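You operate a simulated robot arm through the tools that you are given. There is no shell and no other tool.

The job below is to be done with a simulated robot arm. You get a single attempt, and the scene is never put back.

TASK
Melt the blue pot marked chalk at the heat on its label.
Fine: stand it in the round well of the glue warmer, set the knob, then switch on; switch off once the lamp is green; lid on, no bubbles. Set down upright: what you pick out.

It is judged by the outcome, as a careful person would: the job done as asked, and still so three seconds after it is handed in. It fails if anything else is knocked over, pushed out of place, dropped, spilled or broken. Lids that push on must go on centred and level and be pressed home; caps that screw on are set level and turned clockwise until they are tight.

THE ROBOT
A 7-joint arm with a two-finger gripper, fixed in place. Base frame: the origin is on the floor under the middle of its stand, x ahead of it, y to its left, z up; the work surface is at about z = 0.92. Readings come in m, degrees, newtons and seconds.
With the tool pointing down near the work surface it reaches from about 0.34 to 0.72 m from the base axis. Its first joint turns from -66.0 to 66.0 degrees. Payload 2.45 kg.
The tool frame sits at the grasp point between the pads (the TCP): z along the fingers, y along the line on which they close. The tips reach 0.026 m beyond it. The gripper opens to 0.096 m; its body begins 0.069 m behind the TCP.
Orientation is told as [roll, pitch, yaw] about the base's x, y, z axes, in that order, counted from this pose: with the fingers straight down and closing along the base's y, the tool's x points along the base's -x, its y along +y and its z along -z.

THE INTERFACE
- The arm moves only by the tool jog_arm. Its arguments are lists of equal length, an entry for each row: "grip": the finger opening in m, from 0 to 0.096; "translation": the shift along the tool's x, y, z in units of 40 mm (1.0 is 40 mm), a list of three; "turn": the turn, a rotation vector about the tool's x, y, z in units of 5 degrees (1.0 is 5 degrees), a list of three. In form: {"grip": [grip, ...], "translation": [[x, y, z], ...], "turn": [[wx, wy, wz], ...]}. A call has 1 to 20 rows; each row shifts and turns the commanded pose from where the row before left it, along the tool's axes as they then stand. A call with a number of a shift or a turn outside -1 to 1 is refused whole. Rows are played at 5 a second. More than 0.05 m and 8.6 degrees between two rows, or a gripper value outside its range, and nothing of the call is played. A pose out of reach is approached as far as the arm can. The call stops where the force on the tool passes 40 N (or 10 N more than at its start, if that is more) or the arm is blocked; 0.2 s more then pass. Each finger travels about 0.05 m/s and halts on what it meets, pressing with about 27 N; the grip force reading is that of the motor and also rises with nothing between the fingers. The clock runs only during rows and for 0.2 s after the last one: add rows that do not move to give the fingers time. The reply holds the time, the measured pose of the TCP, the force on the tool along the base axes, the opening and the grip force, in the units named above and with some noise, with the torque about the TCP (base axes, N m) and any sound that the robot's microphone picked up, and new pictures: "views" is both (left out), scene, wrist or none.
- Cameras (640 x 400 px; columns grow to the right, rows downward): "scene" is fixed at [0.1764, -0.3971, 1.4304]; the picture's right is [0.68, -0.73, 0.00], its down [-0.37, -0.35, -0.86] and it looks along [0.63, 0.59, -0.51] (base axes); focal length 314 px, centre (320, 200). "wrist" rides on the gripper at [0.082, 0.003, -0.098] in the tool frame; the picture's right is [-0.04, 1.00, 0.00], its down [-0.73, -0.03, -0.68] and it looks along [-0.68, -0.03, 0.73] (tool axes); focal length 256 px, centre (320, 200). There is no depth. A picture from a camera that has moved, and an enlarged one, comes with that camera's place and axes in the base frame and with its lens.
- zoom(camera, box): a new picture of the part [left, top, right, bottom] of that camera's present view, enlarged. The clock stands still meanwhile.
- hand_in(): hands the job in; it is judged then, once.

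Places have to be worked out from the pictures, the camera data and where the tool is seen. Open the gripper and draw the arm clear of the work before you hand the job in, unless the task says otherwise.

The tools are called as a command line: name --argument value ..., lists and objects as JSON in quotes. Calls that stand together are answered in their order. jog_arm: Moves the arm, as the interface text tells. Its arguments: {"type":"object","properties":{"grip":{"type":"array","items":{"type":"number"}},"translation":{"type":"array","items":{"type":"array","items":{"type":"number"}}},"turn":{"type":"array","items":{"type":"array","items":{"type":"number"}}},"views":{"type":"string","enum":["both","scene","wrist","none"]}},"required":["grip","translation","turn"]} The other tools are called the same way: zoom (camera, box) takes an enlarged picture of a part of a camera's view; hand_in () hands the job in.

At the start:

```text
time_s: 0.0
position: [0.4094, -0.0523, 1.2838]
orientation: [0.0, 0.0, 0.0]
ft_force: [0.4, 0.1, 0.5]
wrist_torque: [-0.01, 0.0, 0.03]
opening: 0.0957
grip_force: 0.0
```

scene: 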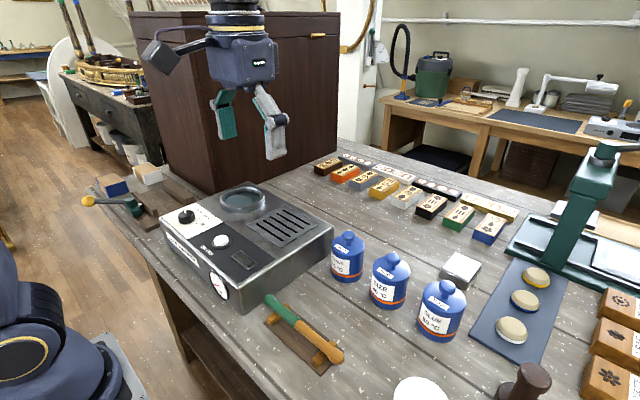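
wrist: 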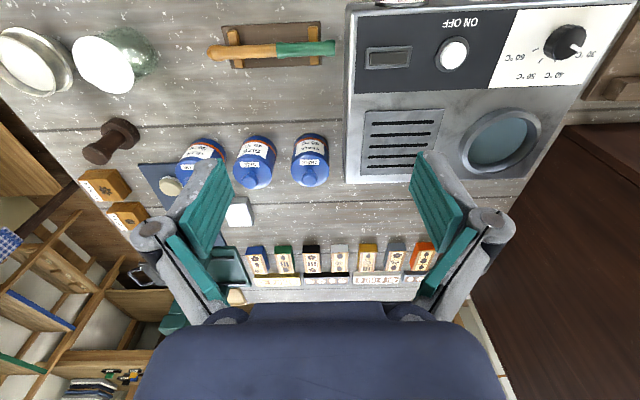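

I'll look closer at the labels of the three blue pots and the glue warmer before moving anything.

zoom --camera "scene" --box '[310, 220, 490, 350]'

zoom --camera "scene" --box '[150, 170, 350, 310]'

zoom --camera "wrist" --box '[340, 0, 640, 190]'

zoom --camera "wrist" --box '[160, 120, 350, 240]'

```text
3.08 times, centred on (400, 285) of scene
camera zoom: at [0.1764, -0.3971, 1.4304], right [0.68, -0.73, 0.0], down [-0.37, -0.35, -0.86], along [0.63, 0.59, -0.51], focal length 967 px, centre (74, -62)
```

zoom: 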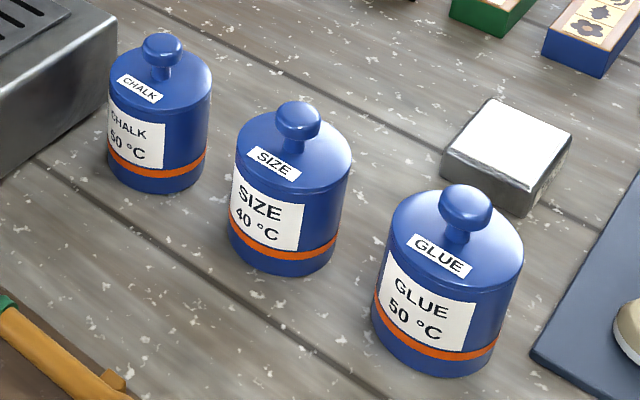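

```text
2.86 times, centred on (250, 240) of scene
camera zoom: at [0.1764, -0.3971, 1.4304], right [0.68, -0.73, 0.0], down [-0.37, -0.35, -0.86], along [0.63, 0.59, -0.51], focal length 898 px, centre (520, 86)
```

zoom: 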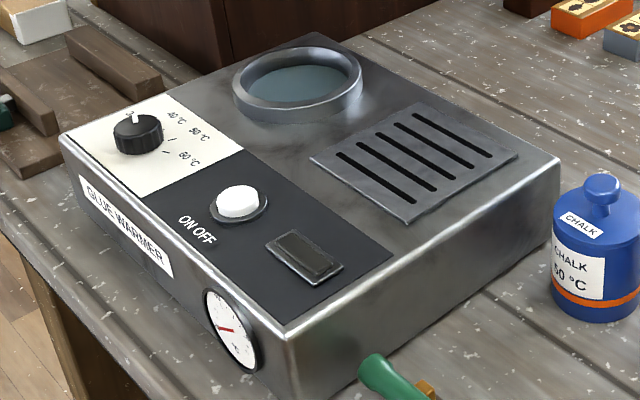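

```text
2.11 times, centred on (490, 95) of wrist
camera zoom: at [0.3269, -0.0497, 1.3819], right [0.04, 1.0, 0.0], down [0.73, -0.03, 0.68], along [0.68, -0.03, -0.73], focal length 539 px, centre (-38, 421)
```

zoom: 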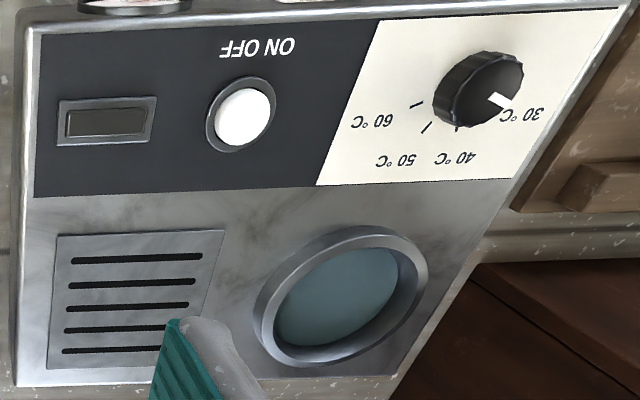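

```text
3.33 times, centred on (255, 180) of wrist
camera zoom: at [0.3269, -0.0497, 1.3819], right [0.04, 1.0, 0.0], down [0.73, -0.03, 0.68], along [0.68, -0.03, -0.73], focal length 853 px, centre (537, 267)
```

zoom: 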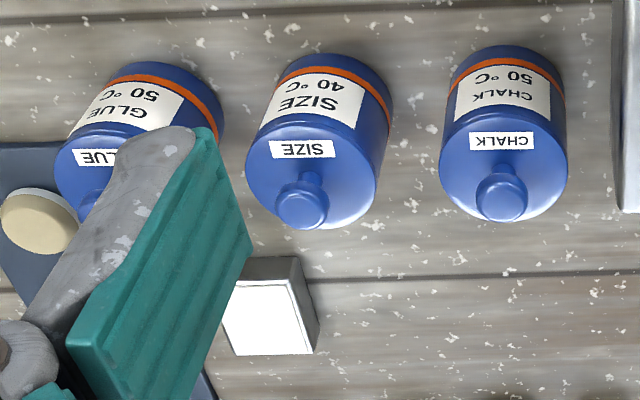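

The chalk pot is the one nearest the warmer; I need to be sure whether it says 50 or 60, so I zoom tighter.

zoom --camera "scene" --box '[328, 250, 372, 280]'

zoom --camera "wrist" --box '[288, 130, 336, 160]'

zoom --camera "wrist" --box '[490, 10, 620, 90]'

zoom --camera "scene" --box '[160, 195, 260, 265]'

```text
13.33 times, centred on (350, 265) of scene
camera zoom: at [0.1764, -0.3971, 1.4304], right [0.68, -0.73, 0.0], down [-0.37, -0.35, -0.86], along [0.63, 0.59, -0.51], focal length 4191 px, centre (-80, -667)
```

zoom: 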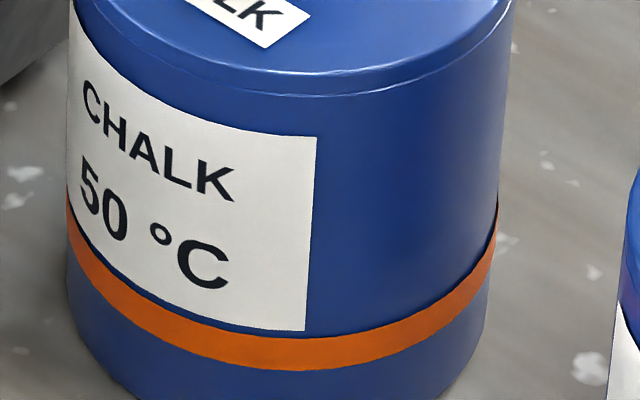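

```text
13.33 times, centred on (312, 145) of wrist
camera zoom: at [0.3269, -0.0497, 1.3819], right [0.04, 1.0, 0.0], down [0.73, -0.03, 0.68], along [0.68, -0.03, -0.73], focal length 3413 px, centre (427, 933)
```

zoom: 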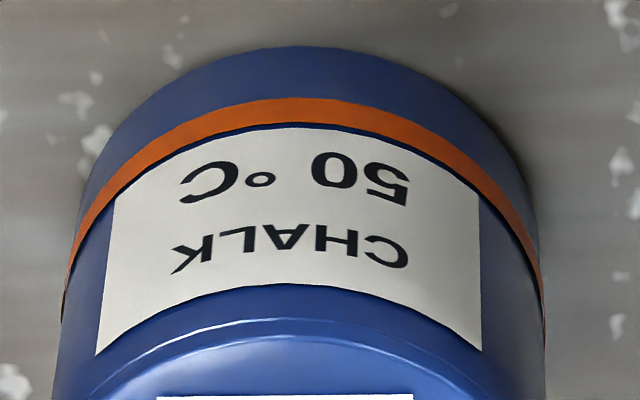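

```text
4.92 times, centred on (555, 50) of wrist
camera zoom: at [0.3269, -0.0497, 1.3819], right [0.04, 1.0, 0.0], down [0.73, -0.03, 0.68], along [0.68, -0.03, -0.73], focal length 1260 px, centre (-837, 938)
```

zoom: 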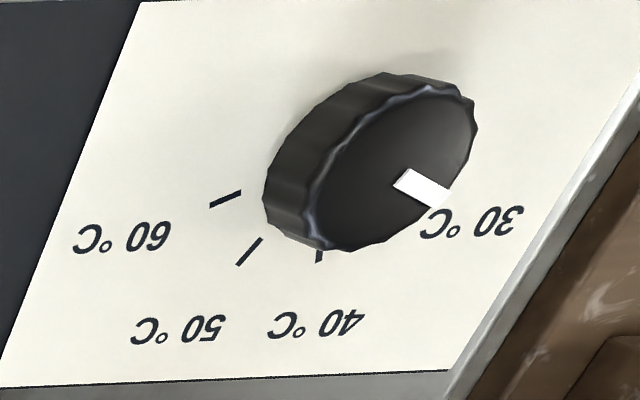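

```text
5.71 times, centred on (210, 230) of scene
camera zoom: at [0.1764, -0.3971, 1.4304], right [0.68, -0.73, 0.0], down [-0.37, -0.35, -0.86], along [0.63, 0.59, -0.51], focal length 1796 px, centre (949, 29)
```

zoom: 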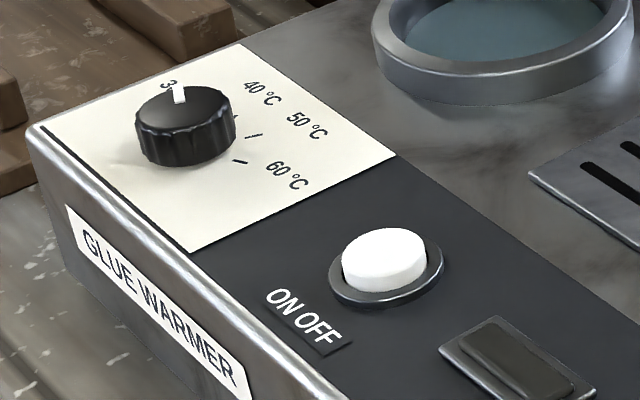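

The chalk pot says 50 °C; the knob now points at 30 °C, the scale growing clockwise. Triangulating, the chalk pot is near (0.60, -0.08), the well near (0.54, 0.215), and the warmer top is at z≈1.005. I move over the pot at a safe height and start turning the gripper to close along x, since the neighbours are tight along y.

jog_arm --grip '[0.096, 0.096, 0.096, 0.096, 0.096, 0.096, 0.096, 0.096, 0.096, 0.096, 0.096, 0.096, 0.096, 0.096, 0.096]' --translation '[[-0.79, -0.1, 0.1], [-0.79, -0.1, 0.1], [-0.79, -0.1, 0.1], [-0.79, -0.1, 0.1], [-0.79, -0.1, 0.1], [-0.79, -0.1, 0.1], [0, 0, 0], [0, 0, 0], [0, 0, 0], [0, 0, 0], [0, 0, 0], [0, 0, 0], [0, 0, 0], [0, 0, 0], [0, 0, 0]]' --turn '[[0, 0, 0], [0, 0, 0], [0, 0, 0], [0, 0, 0], [0, 0, 0], [0, 0, 0], [0, 0, 1], [0, 0, 1], [0, 0, 1], [0, 0, 1], [0, 0, 1], [0, 0, 1], [0, 0, 1], [0, 0, 1], [0, 0, 1]]' --views "both"

```text
time_s: 3.2
position: [0.5984, -0.0761, 1.2606]
orientation: [0.0, 0.0, -45.1]
ft_force: [0.0, -0.8, -0.1]
wrist_torque: [-0.02, 0.03, -0.01]
opening: 0.096
grip_force: 0.0
camera wrist: at [0.5431, -0.0171, 1.3583], right [0.74, 0.68, 0.0], down [0.5, -0.54, 0.68], along [0.46, -0.5, -0.73], focal length 256 px, centre (320, 200)
```

scene: 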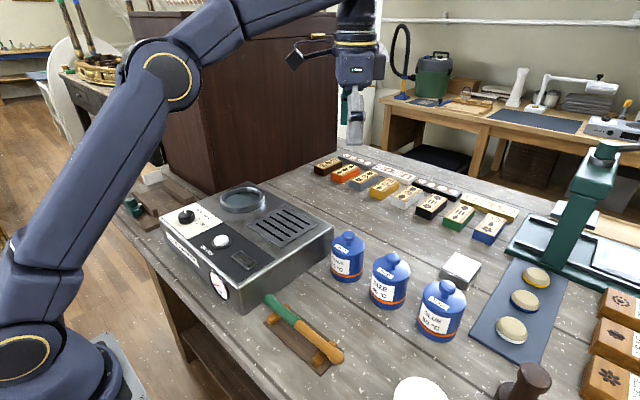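
wrist: 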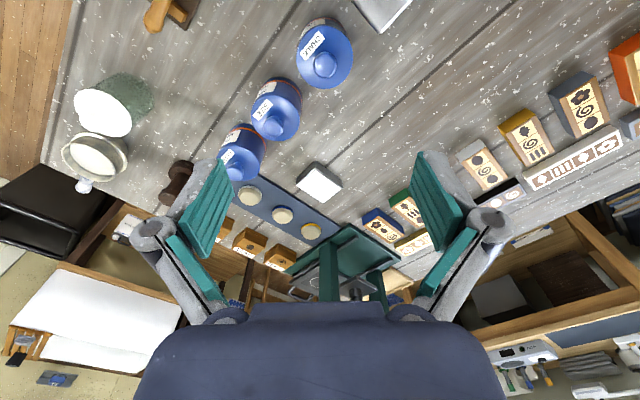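

The pot's lid knob projects to about (0.607, -0.078). I finish the turn to yaw -90.

jog_arm --grip '[0.096, 0.096, 0.096, 0.096, 0.096, 0.096, 0.096, 0.096, 0.096, 0.096]' --translation '[[0, 0, 0.5], [0, 0, 0.5], [0, 0, 0.5], [0, 0, 0.5], [0, 0, 0], [0, 0, 0], [0, 0, 0], [0, 0, 0], [0, 0, 0], [0, 0, 0]]' --turn '[[0, 0, 1], [0, 0, 1], [0, 0, 1], [0, 0, 1], [0, 0, 1], [0, 0, 1], [0, 0, 1], [0, 0, 1], [0, 0, 0.98], [0, 0, 0]]' --views "both"

```text
time_s: 5.4
position: [0.597, -0.0766, 1.1809]
orientation: [0.0, 0.0, -90.0]
ft_force: [0.1, 0.1, -0.3]
wrist_torque: [0.01, 0.0, 0.01]
opening: 0.0961
grip_force: 0.1
camera wrist: at [0.6008, 0.0044, 1.2779], right [1.0, -0.04, 0.0], down [-0.03, -0.73, 0.68], along [-0.03, -0.68, -0.73], focal length 256 px, centre (320, 200)
```

scene: 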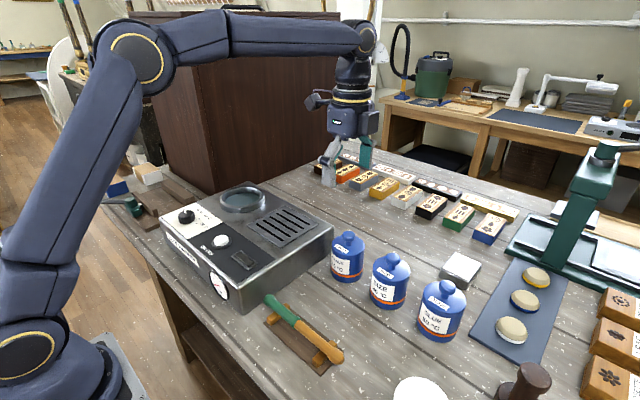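
wrist: 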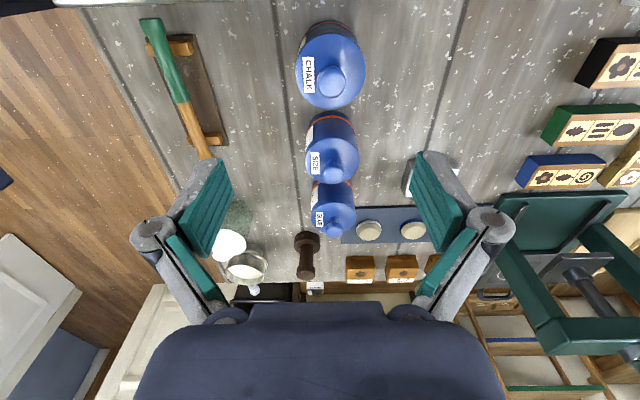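

The lid knob appears slightly to the right of the TCP axis; I zoom to measure it precisely.

zoom --camera "wrist" --box '[280, 10, 400, 120]'

zoom --camera "scene" --box '[300, 215, 400, 295]'

```text
3.64 times, centred on (340, 65) of wrist
camera zoom: at [0.6008, 0.0044, 1.2779], right [1.0, -0.04, 0.0], down [-0.03, -0.73, 0.68], along [-0.03, -0.68, -0.73], focal length 931 px, centre (247, 691)
```

zoom: 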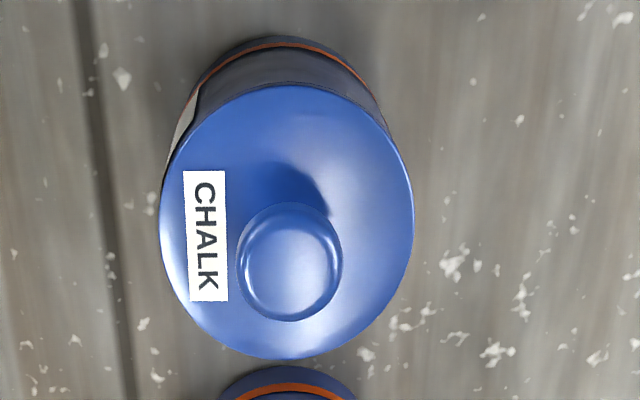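

```text
5.00 times, centred on (350, 255) of scene
camera zoom: at [0.1764, -0.3971, 1.4304], right [0.68, -0.73, 0.0], down [-0.37, -0.35, -0.86], along [0.63, 0.59, -0.51], focal length 1572 px, centre (170, -75)
```

zoom: 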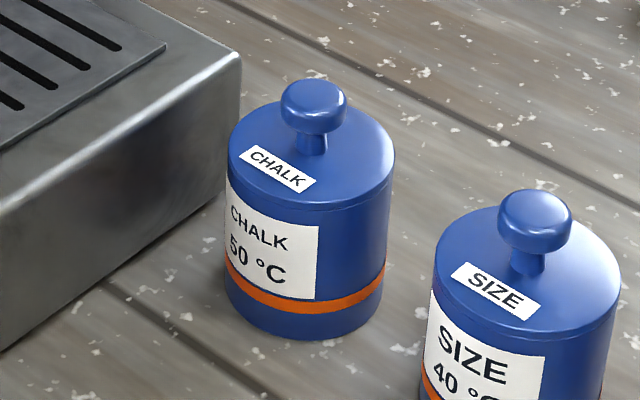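

Lid disc centre ≈ (0.607, -0.078), lid top z≈1.005, knob top ≈1.038, diameter ≈0.073. Before grasping I check the well depth by hovering the empty gripper over the well.

jog_arm --grip '[0.096, 0.096, 0.096, 0.096, 0.096, 0.096, 0.096, 0.096, 0.096]' --translation '[[0.91, -0.175, -0.06], [0.91, -0.175, -0.06], [0.91, -0.175, -0.06], [0.91, -0.175, -0.06], [0.91, -0.175, -0.06], [0.91, -0.175, -0.06], [0.91, -0.175, -0.06], [0.91, -0.175, -0.06], [0, 0, 0]]' --turn '[[0, 0, 0], [0, 0, 0], [0, 0, 0], [0, 0, 0], [0, 0, 0], [0, 0, 0], [0, 0, 0], [0, 0, 0], [0, 0, 0]]' --views "both"

zoom --camera "wrist" --box '[230, 0, 430, 125]'

```text
time_s: 7.4
position: [0.5403, 0.2168, 1.1981]
orientation: [0.0, 0.1, -89.8]
ft_force: [-0.4, 0.3, -0.6]
wrist_torque: [-0.02, 0.0, 0.01]
opening: 0.0962
grip_force: 0.1
camera wrist: at [0.544, 0.2967, 1.2965], right [1.0, -0.04, 0.0], down [-0.03, -0.73, 0.68], along [-0.03, -0.68, -0.73], focal length 256 px, centre (320, 200)
```

scene: 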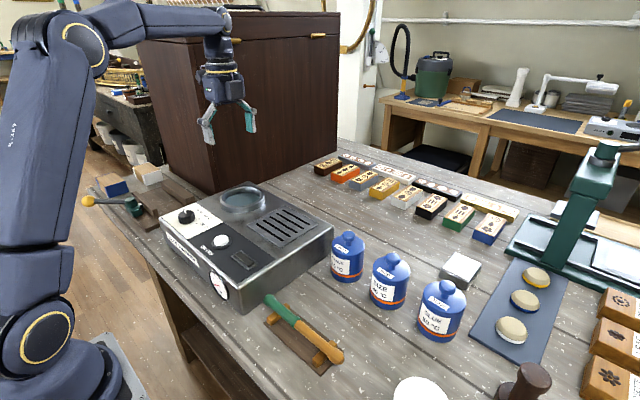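
wrist: 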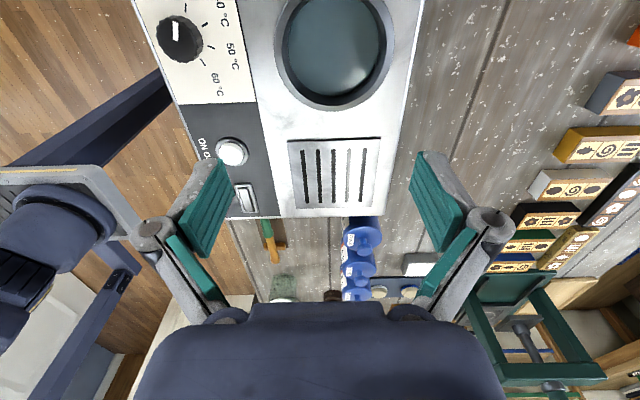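

```text
3.20 times, centred on (330, 62) of wrist
camera zoom: at [0.544, 0.2967, 1.2965], right [1.0, -0.04, 0.0], down [-0.03, -0.73, 0.68], along [-0.03, -0.68, -0.73], focal length 819 px, centre (288, 640)
```

zoom: 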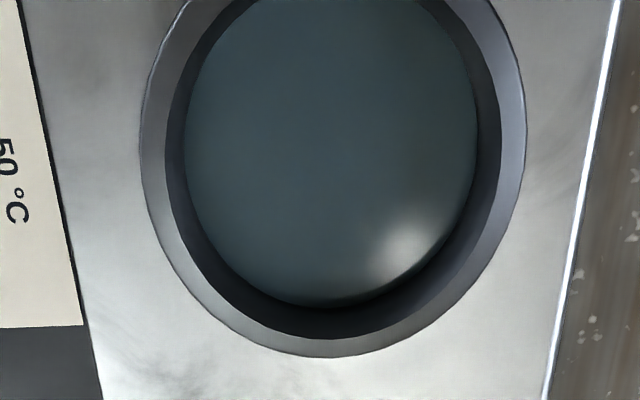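

The well's inner diameter looks like ~0.095 with some depth; I zoom in the scene view to estimate the depth and rim height better.

zoom --camera "scene" --box '[205, 170, 285, 220]'

zoom --camera "wrist" --box '[130, 0, 290, 100]'

zoom --camera "wrist" --box '[130, 130, 530, 330]'

```text
8.00 times, centred on (245, 195) of scene
camera zoom: at [0.1764, -0.3971, 1.4304], right [0.68, -0.73, 0.0], down [-0.37, -0.35, -0.86], along [0.63, 0.59, -0.51], focal length 2515 px, centre (920, 240)
```

zoom: 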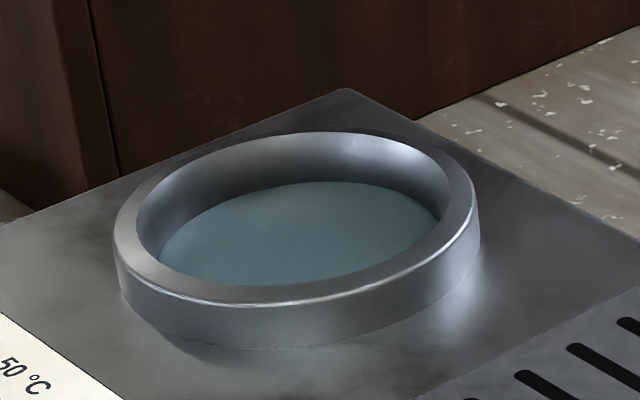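

```text
4.00 times, centred on (210, 50) of wrist
camera zoom: at [0.544, 0.2967, 1.2965], right [1.0, -0.04, 0.0], down [-0.03, -0.73, 0.68], along [-0.03, -0.68, -0.73], focal length 1024 px, centre (760, 800)
```

zoom: 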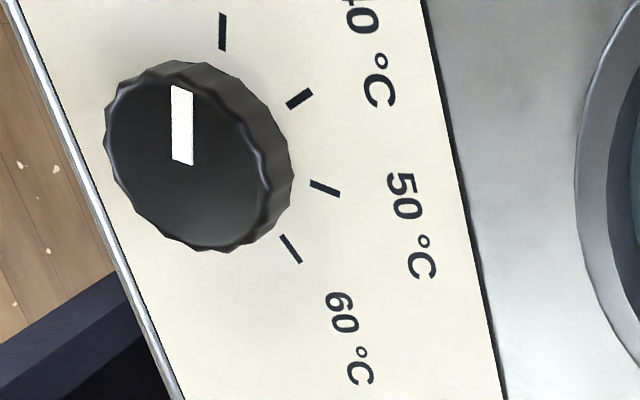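

```text
1.60 times, centred on (330, 230) of wrist
camera zoom: at [0.544, 0.2967, 1.2965], right [1.0, -0.04, 0.0], down [-0.03, -0.73, 0.68], along [-0.03, -0.68, -0.73], focal length 410 px, centre (304, 152)
```

zoom: 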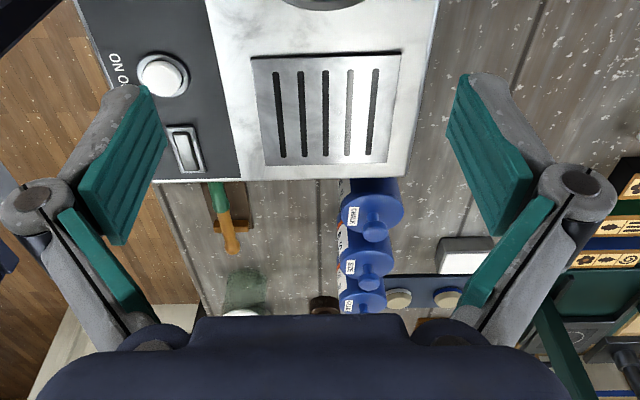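

Ring rim is ~0.017 above the warmer top and the floor about level with it (z≈1.005), centre near (0.553, 0.229); the knob axis is about (0.409, 0.248), with tick marks every ~43.5°. I shift a bit to see the full ring and refine the centre.

jog_arm --grip '[0.096, 0.096, 0.096]' --translation '[[0.6, 0.3, 0], [0.4, 0, 0], [0, 0, 0]]' --turn '[[0, 0, 0], [0, 0, 0], [0, 0, 0]]' --views "wrist"

zoom --camera "wrist" --box '[230, 0, 430, 125]'

zoom --camera "wrist" --box '[110, 0, 270, 100]'

zoom --camera "wrist" --box '[150, 100, 310, 200]'

```text
time_s: 8.2
position: [0.5502, 0.2555, 1.1989]
orientation: [0.0, 0.1, -89.9]
ft_force: [0.4, 0.6, 0.7]
wrist_torque: [0.0, -0.01, -0.02]
opening: 0.0963
grip_force: 0.0
camera wrist: at [0.5548, 0.3363, 1.2967], right [1.0, -0.04, 0.0], down [-0.03, -0.73, 0.68], along [-0.03, -0.68, -0.73], focal length 256 px, centre (320, 200)
```

wrist: 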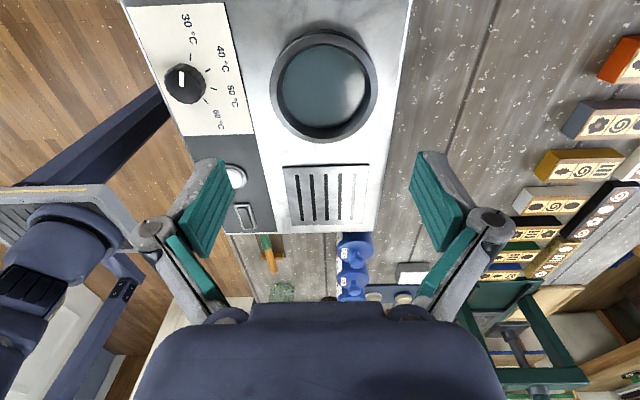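

```text
3.20 times, centred on (330, 62) of wrist
camera zoom: at [0.5548, 0.3363, 1.2967], right [1.0, -0.04, 0.0], down [-0.03, -0.73, 0.68], along [-0.03, -0.68, -0.73], focal length 819 px, centre (288, 640)
```

zoom: 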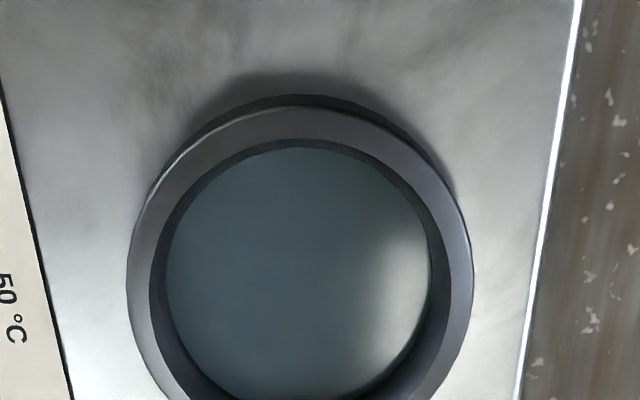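

```text
4.00 times, centred on (190, 50) of wrist
camera zoom: at [0.5548, 0.3363, 1.2967], right [1.0, -0.04, 0.0], down [-0.03, -0.73, 0.68], along [-0.03, -0.68, -0.73], focal length 1024 px, centre (840, 800)
```

zoom: 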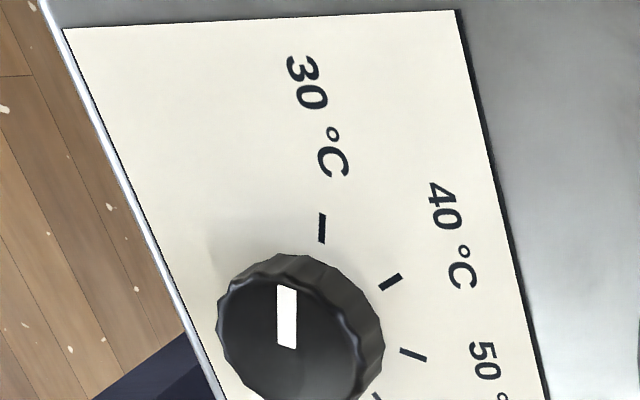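

```text
4.00 times, centred on (230, 150) of wrist
camera zoom: at [0.5548, 0.3363, 1.2967], right [1.0, -0.04, 0.0], down [-0.03, -0.73, 0.68], along [-0.03, -0.68, -0.73], focal length 1024 px, centre (680, 400)
```

zoom: 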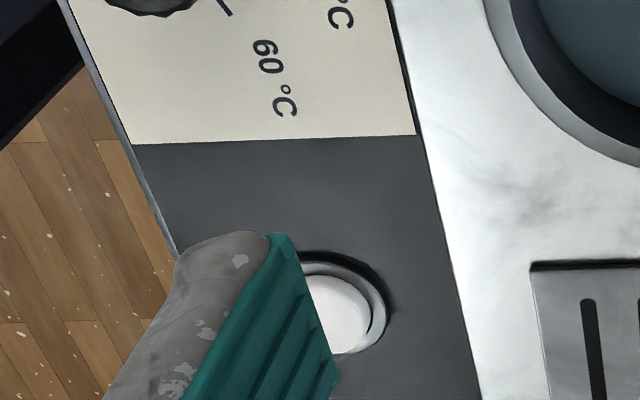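

Refined: well centre ≈ (0.554, 0.231), pot at ≈ (0.608, -0.0755), push button ≈ (0.422, 0.121). I go back to hover directly over the chalk pot.

jog_arm --grip '[0.096, 0.096, 0.096, 0.096, 0.096, 0.096, 0.096, 0.096, 0.096, 0.096, 0.096]' --translation '[[-0.919, 0.16, 0], [-0.919, 0.16, 0], [-0.919, 0.16, 0], [-0.919, 0.16, 0], [-0.919, 0.16, 0], [-0.919, 0.16, 0], [-0.919, 0.16, 0], [-0.919, 0.16, 0], [-0.919, 0.16, 0], [0, 0, 0.75], [0, 0, 0]]' --turn '[[0, 0, 0], [0, 0, 0], [0, 0, 0], [0, 0, 0], [0, 0, 0], [0, 0, 0], [0, 0, 0], [0, 0, 0], [0, 0, 0], [0, 0, 0], [0, 0, 0]]' --views "both"

zoom --camera "wrist" --box '[240, 0, 400, 100]'

```text
time_s: 10.6
position: [0.6111, -0.0754, 1.1716]
orientation: [0.0, 0.0, -89.9]
ft_force: [-0.8, 0.6, -0.2]
wrist_torque: [-0.01, -0.03, -0.01]
opening: 0.0961
grip_force: 0.1
camera wrist: at [0.6146, 0.0053, 1.2683], right [1.0, -0.04, 0.0], down [-0.03, -0.73, 0.68], along [-0.03, -0.68, -0.73], focal length 256 px, centre (320, 200)
```

scene: 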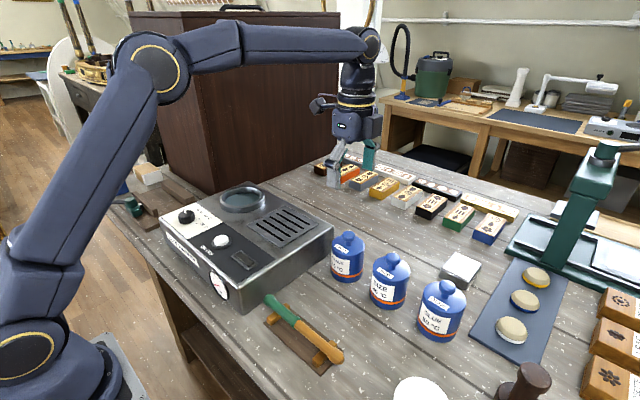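
wrist: 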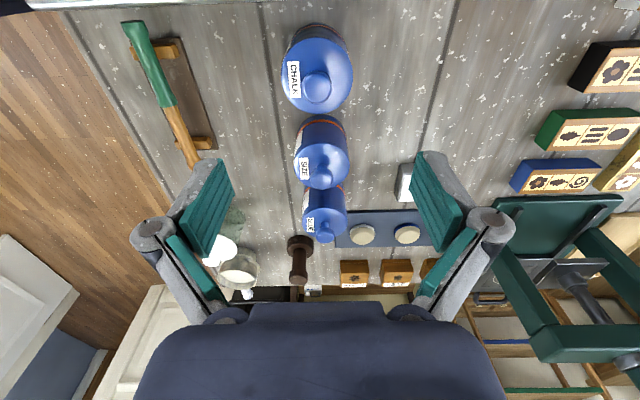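

```text
4.00 times, centred on (320, 50) of wrist
camera zoom: at [0.6146, 0.0053, 1.2683], right [1.0, -0.04, 0.0], down [-0.03, -0.73, 0.68], along [-0.03, -0.68, -0.73], focal length 1024 px, centre (320, 800)
```

zoom: 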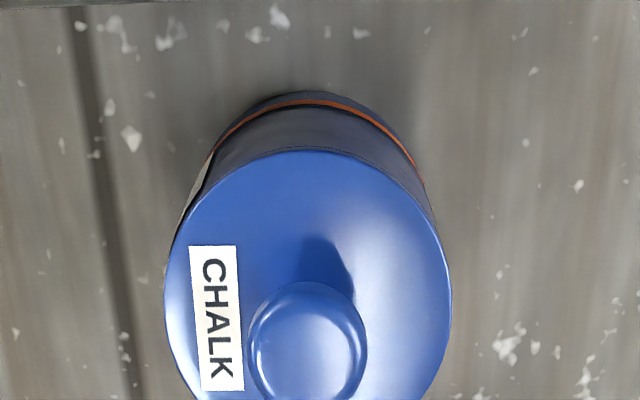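

The pot is ~3 mm toward -x and ~2 mm toward +y of the tool axis. I correct that and descend partway (TCP z≈1.06), then check.

jog_arm --grip '[0.096, 0.096, 0.096, 0.096, 0.096]' --translation '[[0.05, -0.075, 0.7], [0, 0, 0.7], [0, 0, 0.7], [0, 0, 0.7], [0, 0, 0]]' --turn '[[0, 0, 0], [0, 0, 0], [0, 0, 0], [0, 0, 0], [0, 0, 0]]' --views "both"

zoom --camera "scene" --box '[280, 150, 420, 290]'

```text
time_s: 11.8
position: [0.608, -0.0743, 1.056]
orientation: [0.0, -0.1, -89.9]
ft_force: [-0.3, -0.7, 0.3]
wrist_torque: [0.03, 0.01, -0.02]
opening: 0.0959
grip_force: 0.1
camera wrist: at [0.6117, 0.0062, 1.1549], right [1.0, -0.04, 0.0], down [-0.03, -0.73, 0.68], along [-0.03, -0.68, -0.73], focal length 256 px, centre (320, 200)
```

scene: 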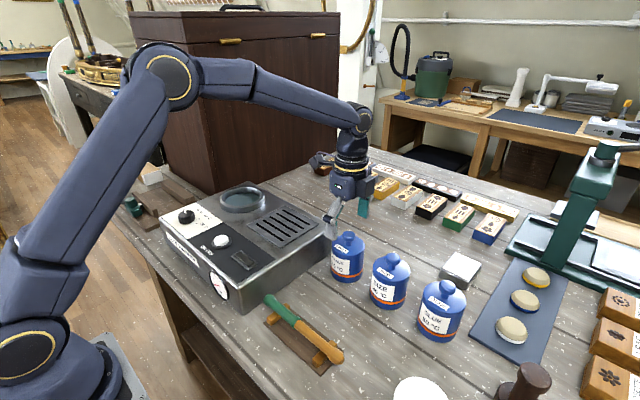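
wrist: 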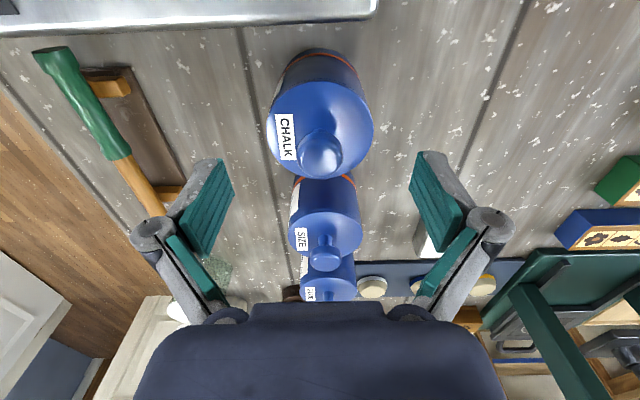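

```text
2.86 times, centred on (350, 220) of scene
camera zoom: at [0.1764, -0.3971, 1.4304], right [0.68, -0.73, 0.0], down [-0.37, -0.35, -0.86], along [0.63, 0.59, -0.51], focal length 898 px, centre (234, 143)
```

zoom: 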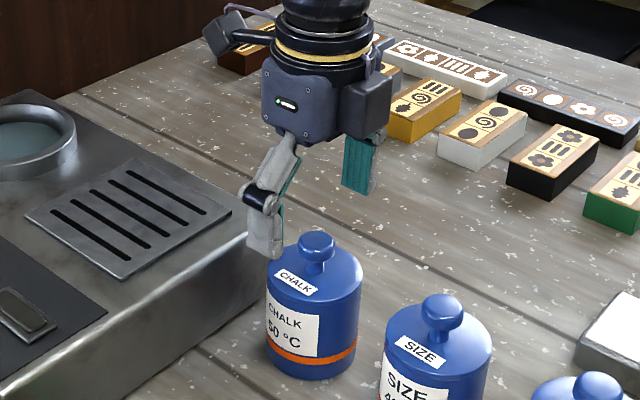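

The pot is centred between the fingers in the wrist view. I lower further to TCP z≈0.99 and check clearance between palm and lid knob.

jog_arm --grip '[0.096, 0.096, 0.096, 0.096, 0.096, 0.096]' --translation '[[0.05, 0, 0.4], [0, 0, 0.4], [0, 0, 0.4], [0, 0, 0.3], [0, 0, 0.15], [0, 0, 0]]' --turn '[[0, 0, 0], [0, 0, 0], [0, 0, 0], [0, 0, 0], [0, 0, 0], [0, 0, 0]]' --views "both"

zoom --camera "scene" --box '[300, 180, 400, 290]'

```text
time_s: 13.2
position: [0.6075, -0.0718, 0.9915]
orientation: [-0.1, 0.1, -89.9]
ft_force: [0.4, -1.1, -0.1]
wrist_torque: [0.01, -0.02, 0.02]
opening: 0.096
grip_force: 0.1
camera wrist: at [0.6112, 0.0083, 1.09], right [1.0, -0.04, 0.0], down [-0.03, -0.73, 0.68], along [-0.03, -0.68, -0.73], focal length 256 px, centre (320, 200)
```

scene: 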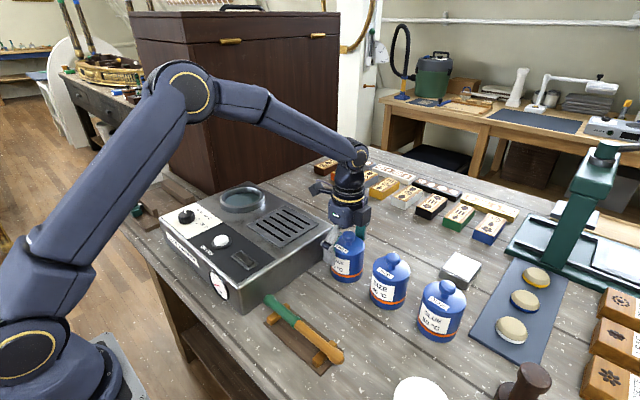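
wrist: 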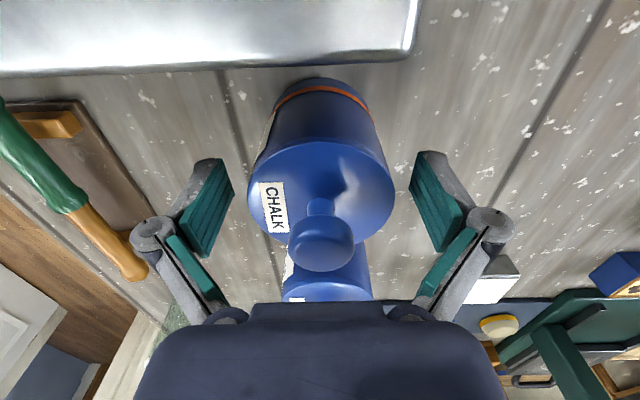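

```text
3.64 times, centred on (350, 235) of scene
camera zoom: at [0.1764, -0.3971, 1.4304], right [0.68, -0.73, 0.0], down [-0.37, -0.35, -0.86], along [0.63, 0.59, -0.51], focal length 1143 px, centre (211, 73)
```

zoom: 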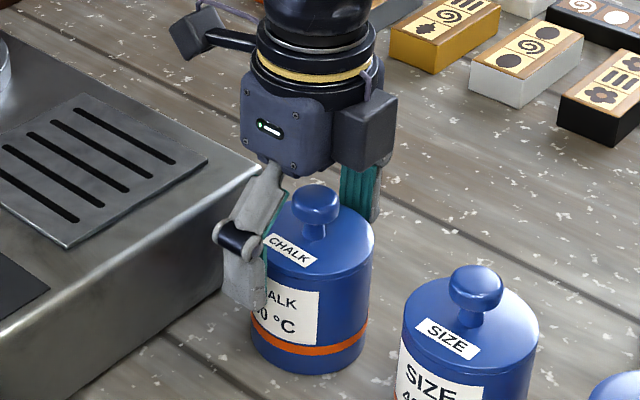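

The fingers straddle the pot with about 1 cm clearance either side and the palm is still above the lid knob. I lower 10 mm more and close on the body.

jog_arm --grip '[0.096, 0.096, 0.08, 0.06, 0.05, 0.05, 0.05, 0.05, 0.05]' --translation '[[0, 0, 0.26], [0, 0, 0], [0, 0, 0], [0, 0, 0], [0, 0, 0], [0, 0, 0], [0, 0, 0], [0, 0, 0], [0, 0, 0]]' --turn '[[0, 0, 0], [0, 0, 0], [0, 0, 0], [0, 0, 0], [0, 0, 0], [0, 0, 0], [0, 0, 0], [0, 0, 0], [0, 0, 0]]' --views "both"

zoom --camera "scene" --box '[300, 180, 400, 290]'

```text
time_s: 15.2
position: [0.609, -0.0711, 0.982]
orientation: [0.0, 0.0, -89.9]
ft_force: [3.6, 0.5, 1.7]
wrist_torque: [0.07, -0.24, -0.01]
opening: 0.0686
grip_force: 27.4
camera wrist: at [0.6111, 0.0087, 1.0797], right [1.0, -0.04, 0.0], down [-0.03, -0.73, 0.68], along [-0.03, -0.68, -0.73], focal length 256 px, centre (320, 200)
```

scene: 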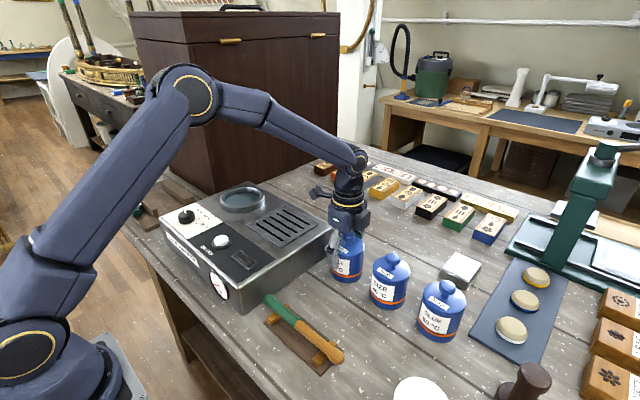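
wrist: 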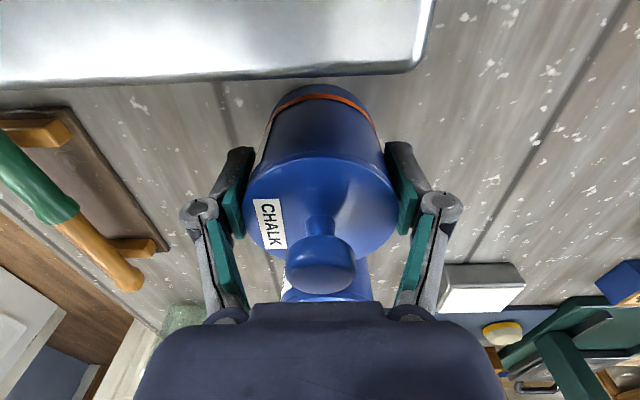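

```text
3.64 times, centred on (350, 235) of scene
camera zoom: at [0.1764, -0.3971, 1.4304], right [0.68, -0.73, 0.0], down [-0.37, -0.35, -0.86], along [0.63, 0.59, -0.51], focal length 1143 px, centre (211, 73)
```

zoom: 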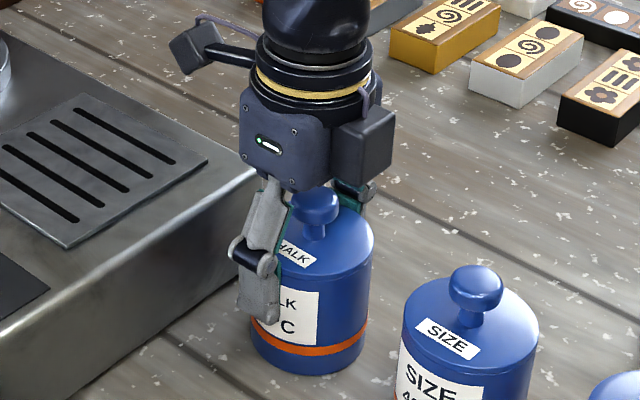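

Gripped at 0.0686 opening with 27 N. I lift slowly, a small amount first, then up, watching that the whole pot comes along.

jog_arm --grip '[0.05, 0.05, 0.05, 0.05, 0.05]' --translation '[[0, 0, -0.1], [0, 0, -0.2], [0, 0, -0.3], [0, 0, -0.4], [0, 0, 0]]' --turn '[[0, 0, 0], [0, 0, 0], [0, 0, 0], [0, 0, 0], [0, 0, 0]]' --views "both"

zoom --camera "scene" --box '[290, 170, 410, 290]'

```text
time_s: 16.4
position: [0.6084, -0.0709, 1.021]
orientation: [-0.1, 0.0, -89.9]
ft_force: [-1.0, 0.5, -4.5]
wrist_torque: [0.04, -0.01, 0.01]
opening: 0.0686
grip_force: 27.4
camera wrist: at [0.6117, 0.0095, 1.1188], right [1.0, -0.04, 0.0], down [-0.03, -0.73, 0.68], along [-0.03, -0.68, -0.73], focal length 256 px, centre (320, 200)
```

scene: 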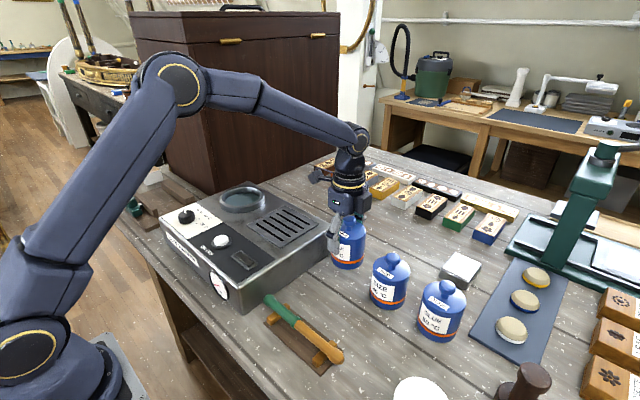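
wrist: 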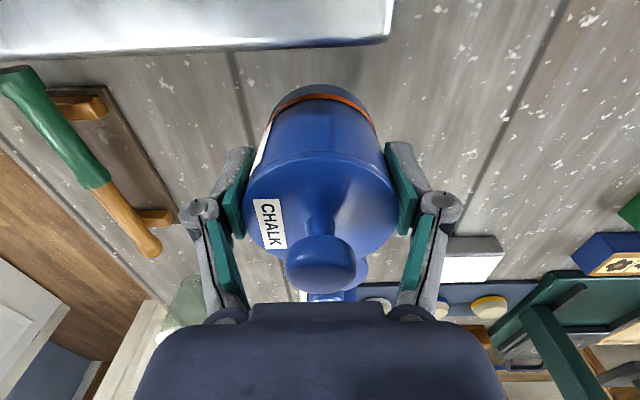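

```text
3.33 times, centred on (350, 230) of scene
camera zoom: at [0.1765, -0.3971, 1.4304], right [0.68, -0.73, 0.0], down [-0.37, -0.35, -0.86], along [0.63, 0.59, -0.51], focal length 1048 px, centre (220, 100)
```

zoom: 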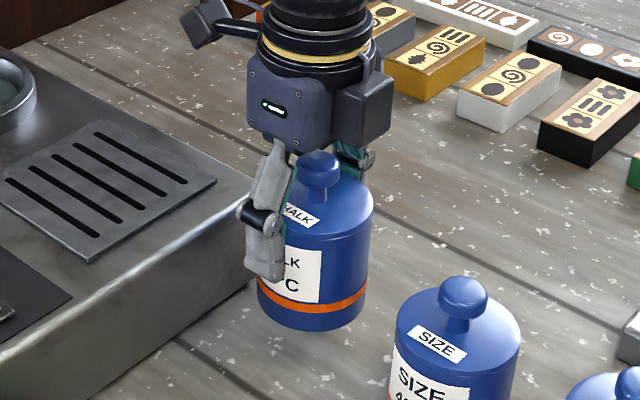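

The whole pot lifted (≈4.5 N), held level with the lid on. I raise it to bottom z≈1.07 and carry it over toward the well.

jog_arm --grip '[0.05, 0.05, 0.05, 0.05, 0.05, 0.05, 0.05, 0.05, 0.05, 0.05, 0.05, 0.05, 0.05, 0.05, 0.05, 0.05, 0.05, 0.05, 0.05, 0.05]' --translation '[[0, 0, -0.3], [0, 0, -0.5], [0, 0, -0.6], [0, 0, -0.6], [0, 0, -0.5], [0, 0, -0.3], [0.2, -0.036, 0], [0.4, -0.072, 0], [0.6, -0.107, 0], [0.75, -0.135, 0], [0.75, -0.135, 0], [0.75, -0.135, 0], [0.75, -0.135, 0], [0.75, -0.135, 0], [0.75, -0.135, 0], [0.75, -0.135, 0], [0.6, -0.108, 0], [0.4, -0.072, 0], [0.125, -0.022, 0], [0, 0, 0]]' --turn '[[0, 0, 0], [0, 0, 0], [0, 0, 0], [0, 0, 0], [0, 0, 0], [0, 0, 0], [0, 0, 0], [0, 0, 0], [0, 0, 0], [0, 0, 0], [0, 0, 0], [0, 0, 0], [0, 0, 0], [0, 0, 0], [0, 0, 0], [0, 0, 0], [0, 0, 0], [0, 0, 0], [0, 0, 0], [0, 0, 0]]' --views "both"

zoom --camera "scene" --box '[180, 110, 320, 230]'

zoom --camera "wrist" --box '[200, 0, 440, 200]'

```text
time_s: 20.6
position: [0.5544, 0.2318, 1.1346]
orientation: [0.0, -0.1, -89.9]
ft_force: [-0.6, -0.2, -4.2]
wrist_torque: [0.02, 0.01, -0.03]
opening: 0.0686
grip_force: 26.6
camera wrist: at [0.557, 0.3118, 1.2321], right [1.0, -0.04, 0.0], down [-0.03, -0.73, 0.68], along [-0.03, -0.68, -0.73], focal length 256 px, centre (320, 200)
```

scene: 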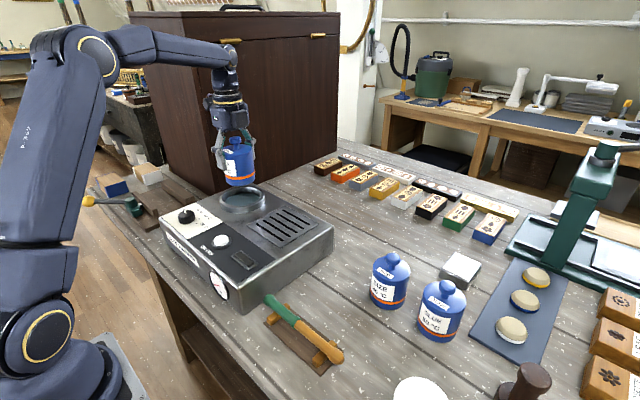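
wrist: 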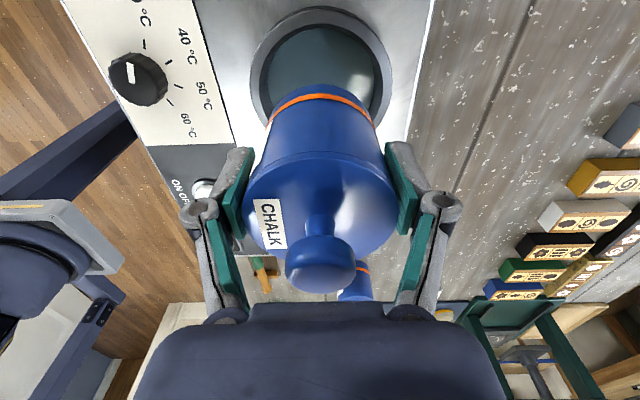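

```text
3.33 times, centred on (250, 170) of scene
camera zoom: at [0.1765, -0.3971, 1.4304], right [0.68, -0.73, 0.0], down [-0.37, -0.35, -0.86], along [0.63, 0.59, -0.51], focal length 1048 px, centre (553, 300)
```

zoom: 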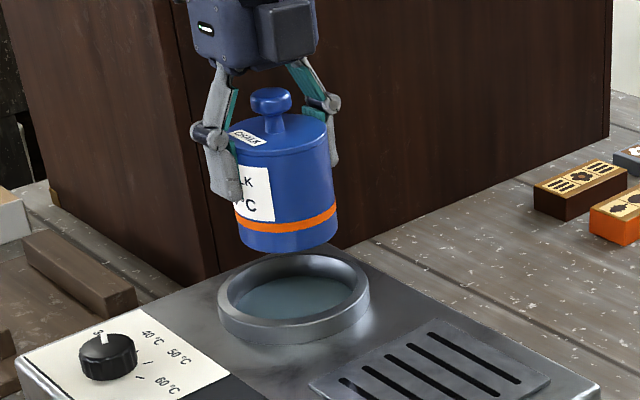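

```text
2.00 times, centred on (320, 100) of wrist
camera zoom: at [0.557, 0.3118, 1.2321], right [1.0, -0.04, 0.0], down [-0.03, -0.73, 0.68], along [-0.03, -0.68, -0.73], focal length 512 px, centre (320, 400)
```

zoom: 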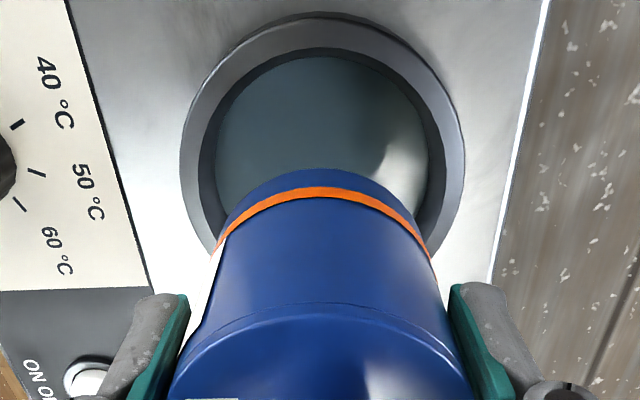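

Alignment in x is good, but both views put the pot ~8 mm short of the well centre in y (it sits slightly off the tool axis in the pads). I shift +8 mm in y, +2 mm in x, lower to just above the rim, and re-check.

jog_arm --grip '[0.05, 0.05, 0.05, 0.05, 0.05]' --translation '[[0.1, 0.02, 0], [0.1, 0.02, 0.2], [0, 0, 0.35], [0, 0, 0.25], [0, 0, 0]]' --turn '[[0, 0, 0], [0, 0, 0], [0, 0, 0], [0, 0, 0], [0, 0, 0]]' --views "both"

zoom --camera "scene" --box '[190, 120, 310, 220]'

zoom --camera "wrist" --box '[220, 0, 420, 140]'

```text
time_s: 21.8
position: [0.5542, 0.2395, 1.1007]
orientation: [0.0, 0.1, -89.9]
ft_force: [0.0, 0.7, -5.1]
wrist_torque: [0.02, 0.04, -0.02]
opening: 0.0685
grip_force: 27.1
camera wrist: at [0.5585, 0.3192, 1.1986], right [1.0, -0.04, 0.0], down [-0.03, -0.73, 0.68], along [-0.03, -0.68, -0.73], focal length 256 px, centre (320, 200)
```

scene: 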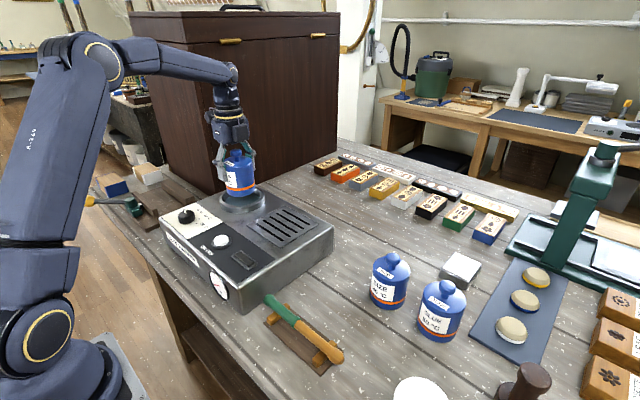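
wrist: 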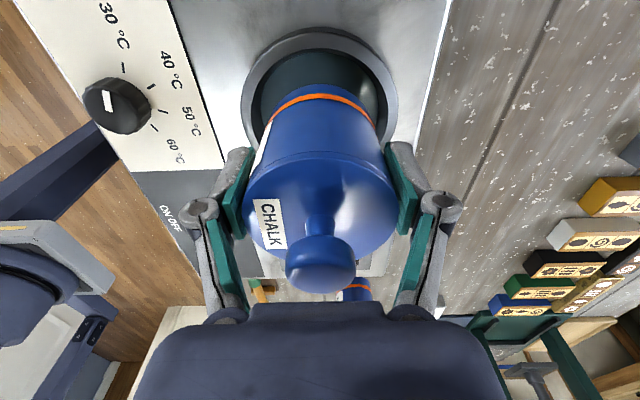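

```text
4.00 times, centred on (250, 170) of scene
camera zoom: at [0.1765, -0.3971, 1.4304], right [0.68, -0.73, 0.0], down [-0.37, -0.35, -0.86], along [0.63, 0.59, -0.51], focal length 1257 px, centre (600, 320)
```

zoom: 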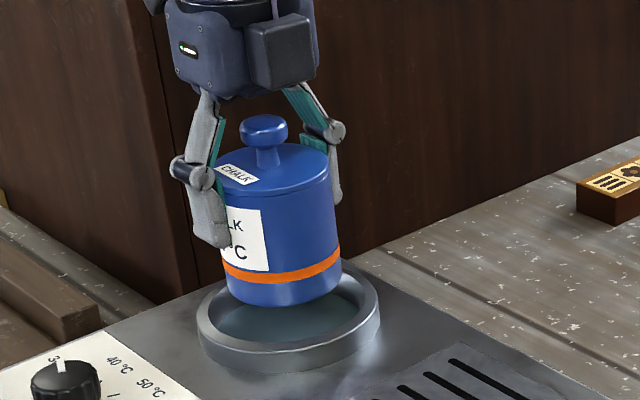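

```text
2.86 times, centred on (320, 70) of wrist
camera zoom: at [0.5585, 0.3192, 1.1986], right [1.0, -0.04, 0.0], down [-0.03, -0.73, 0.68], along [-0.03, -0.68, -0.73], focal length 731 px, centre (320, 571)
```

zoom: 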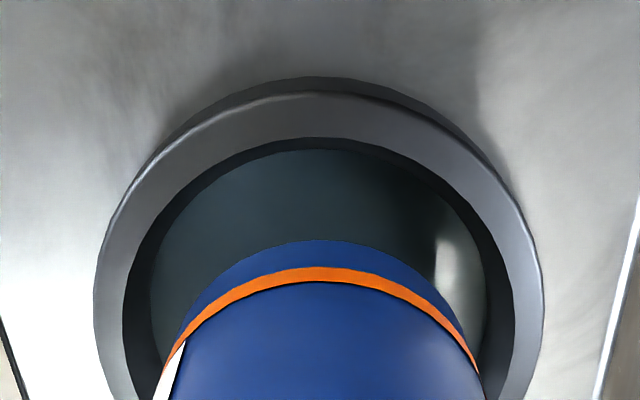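

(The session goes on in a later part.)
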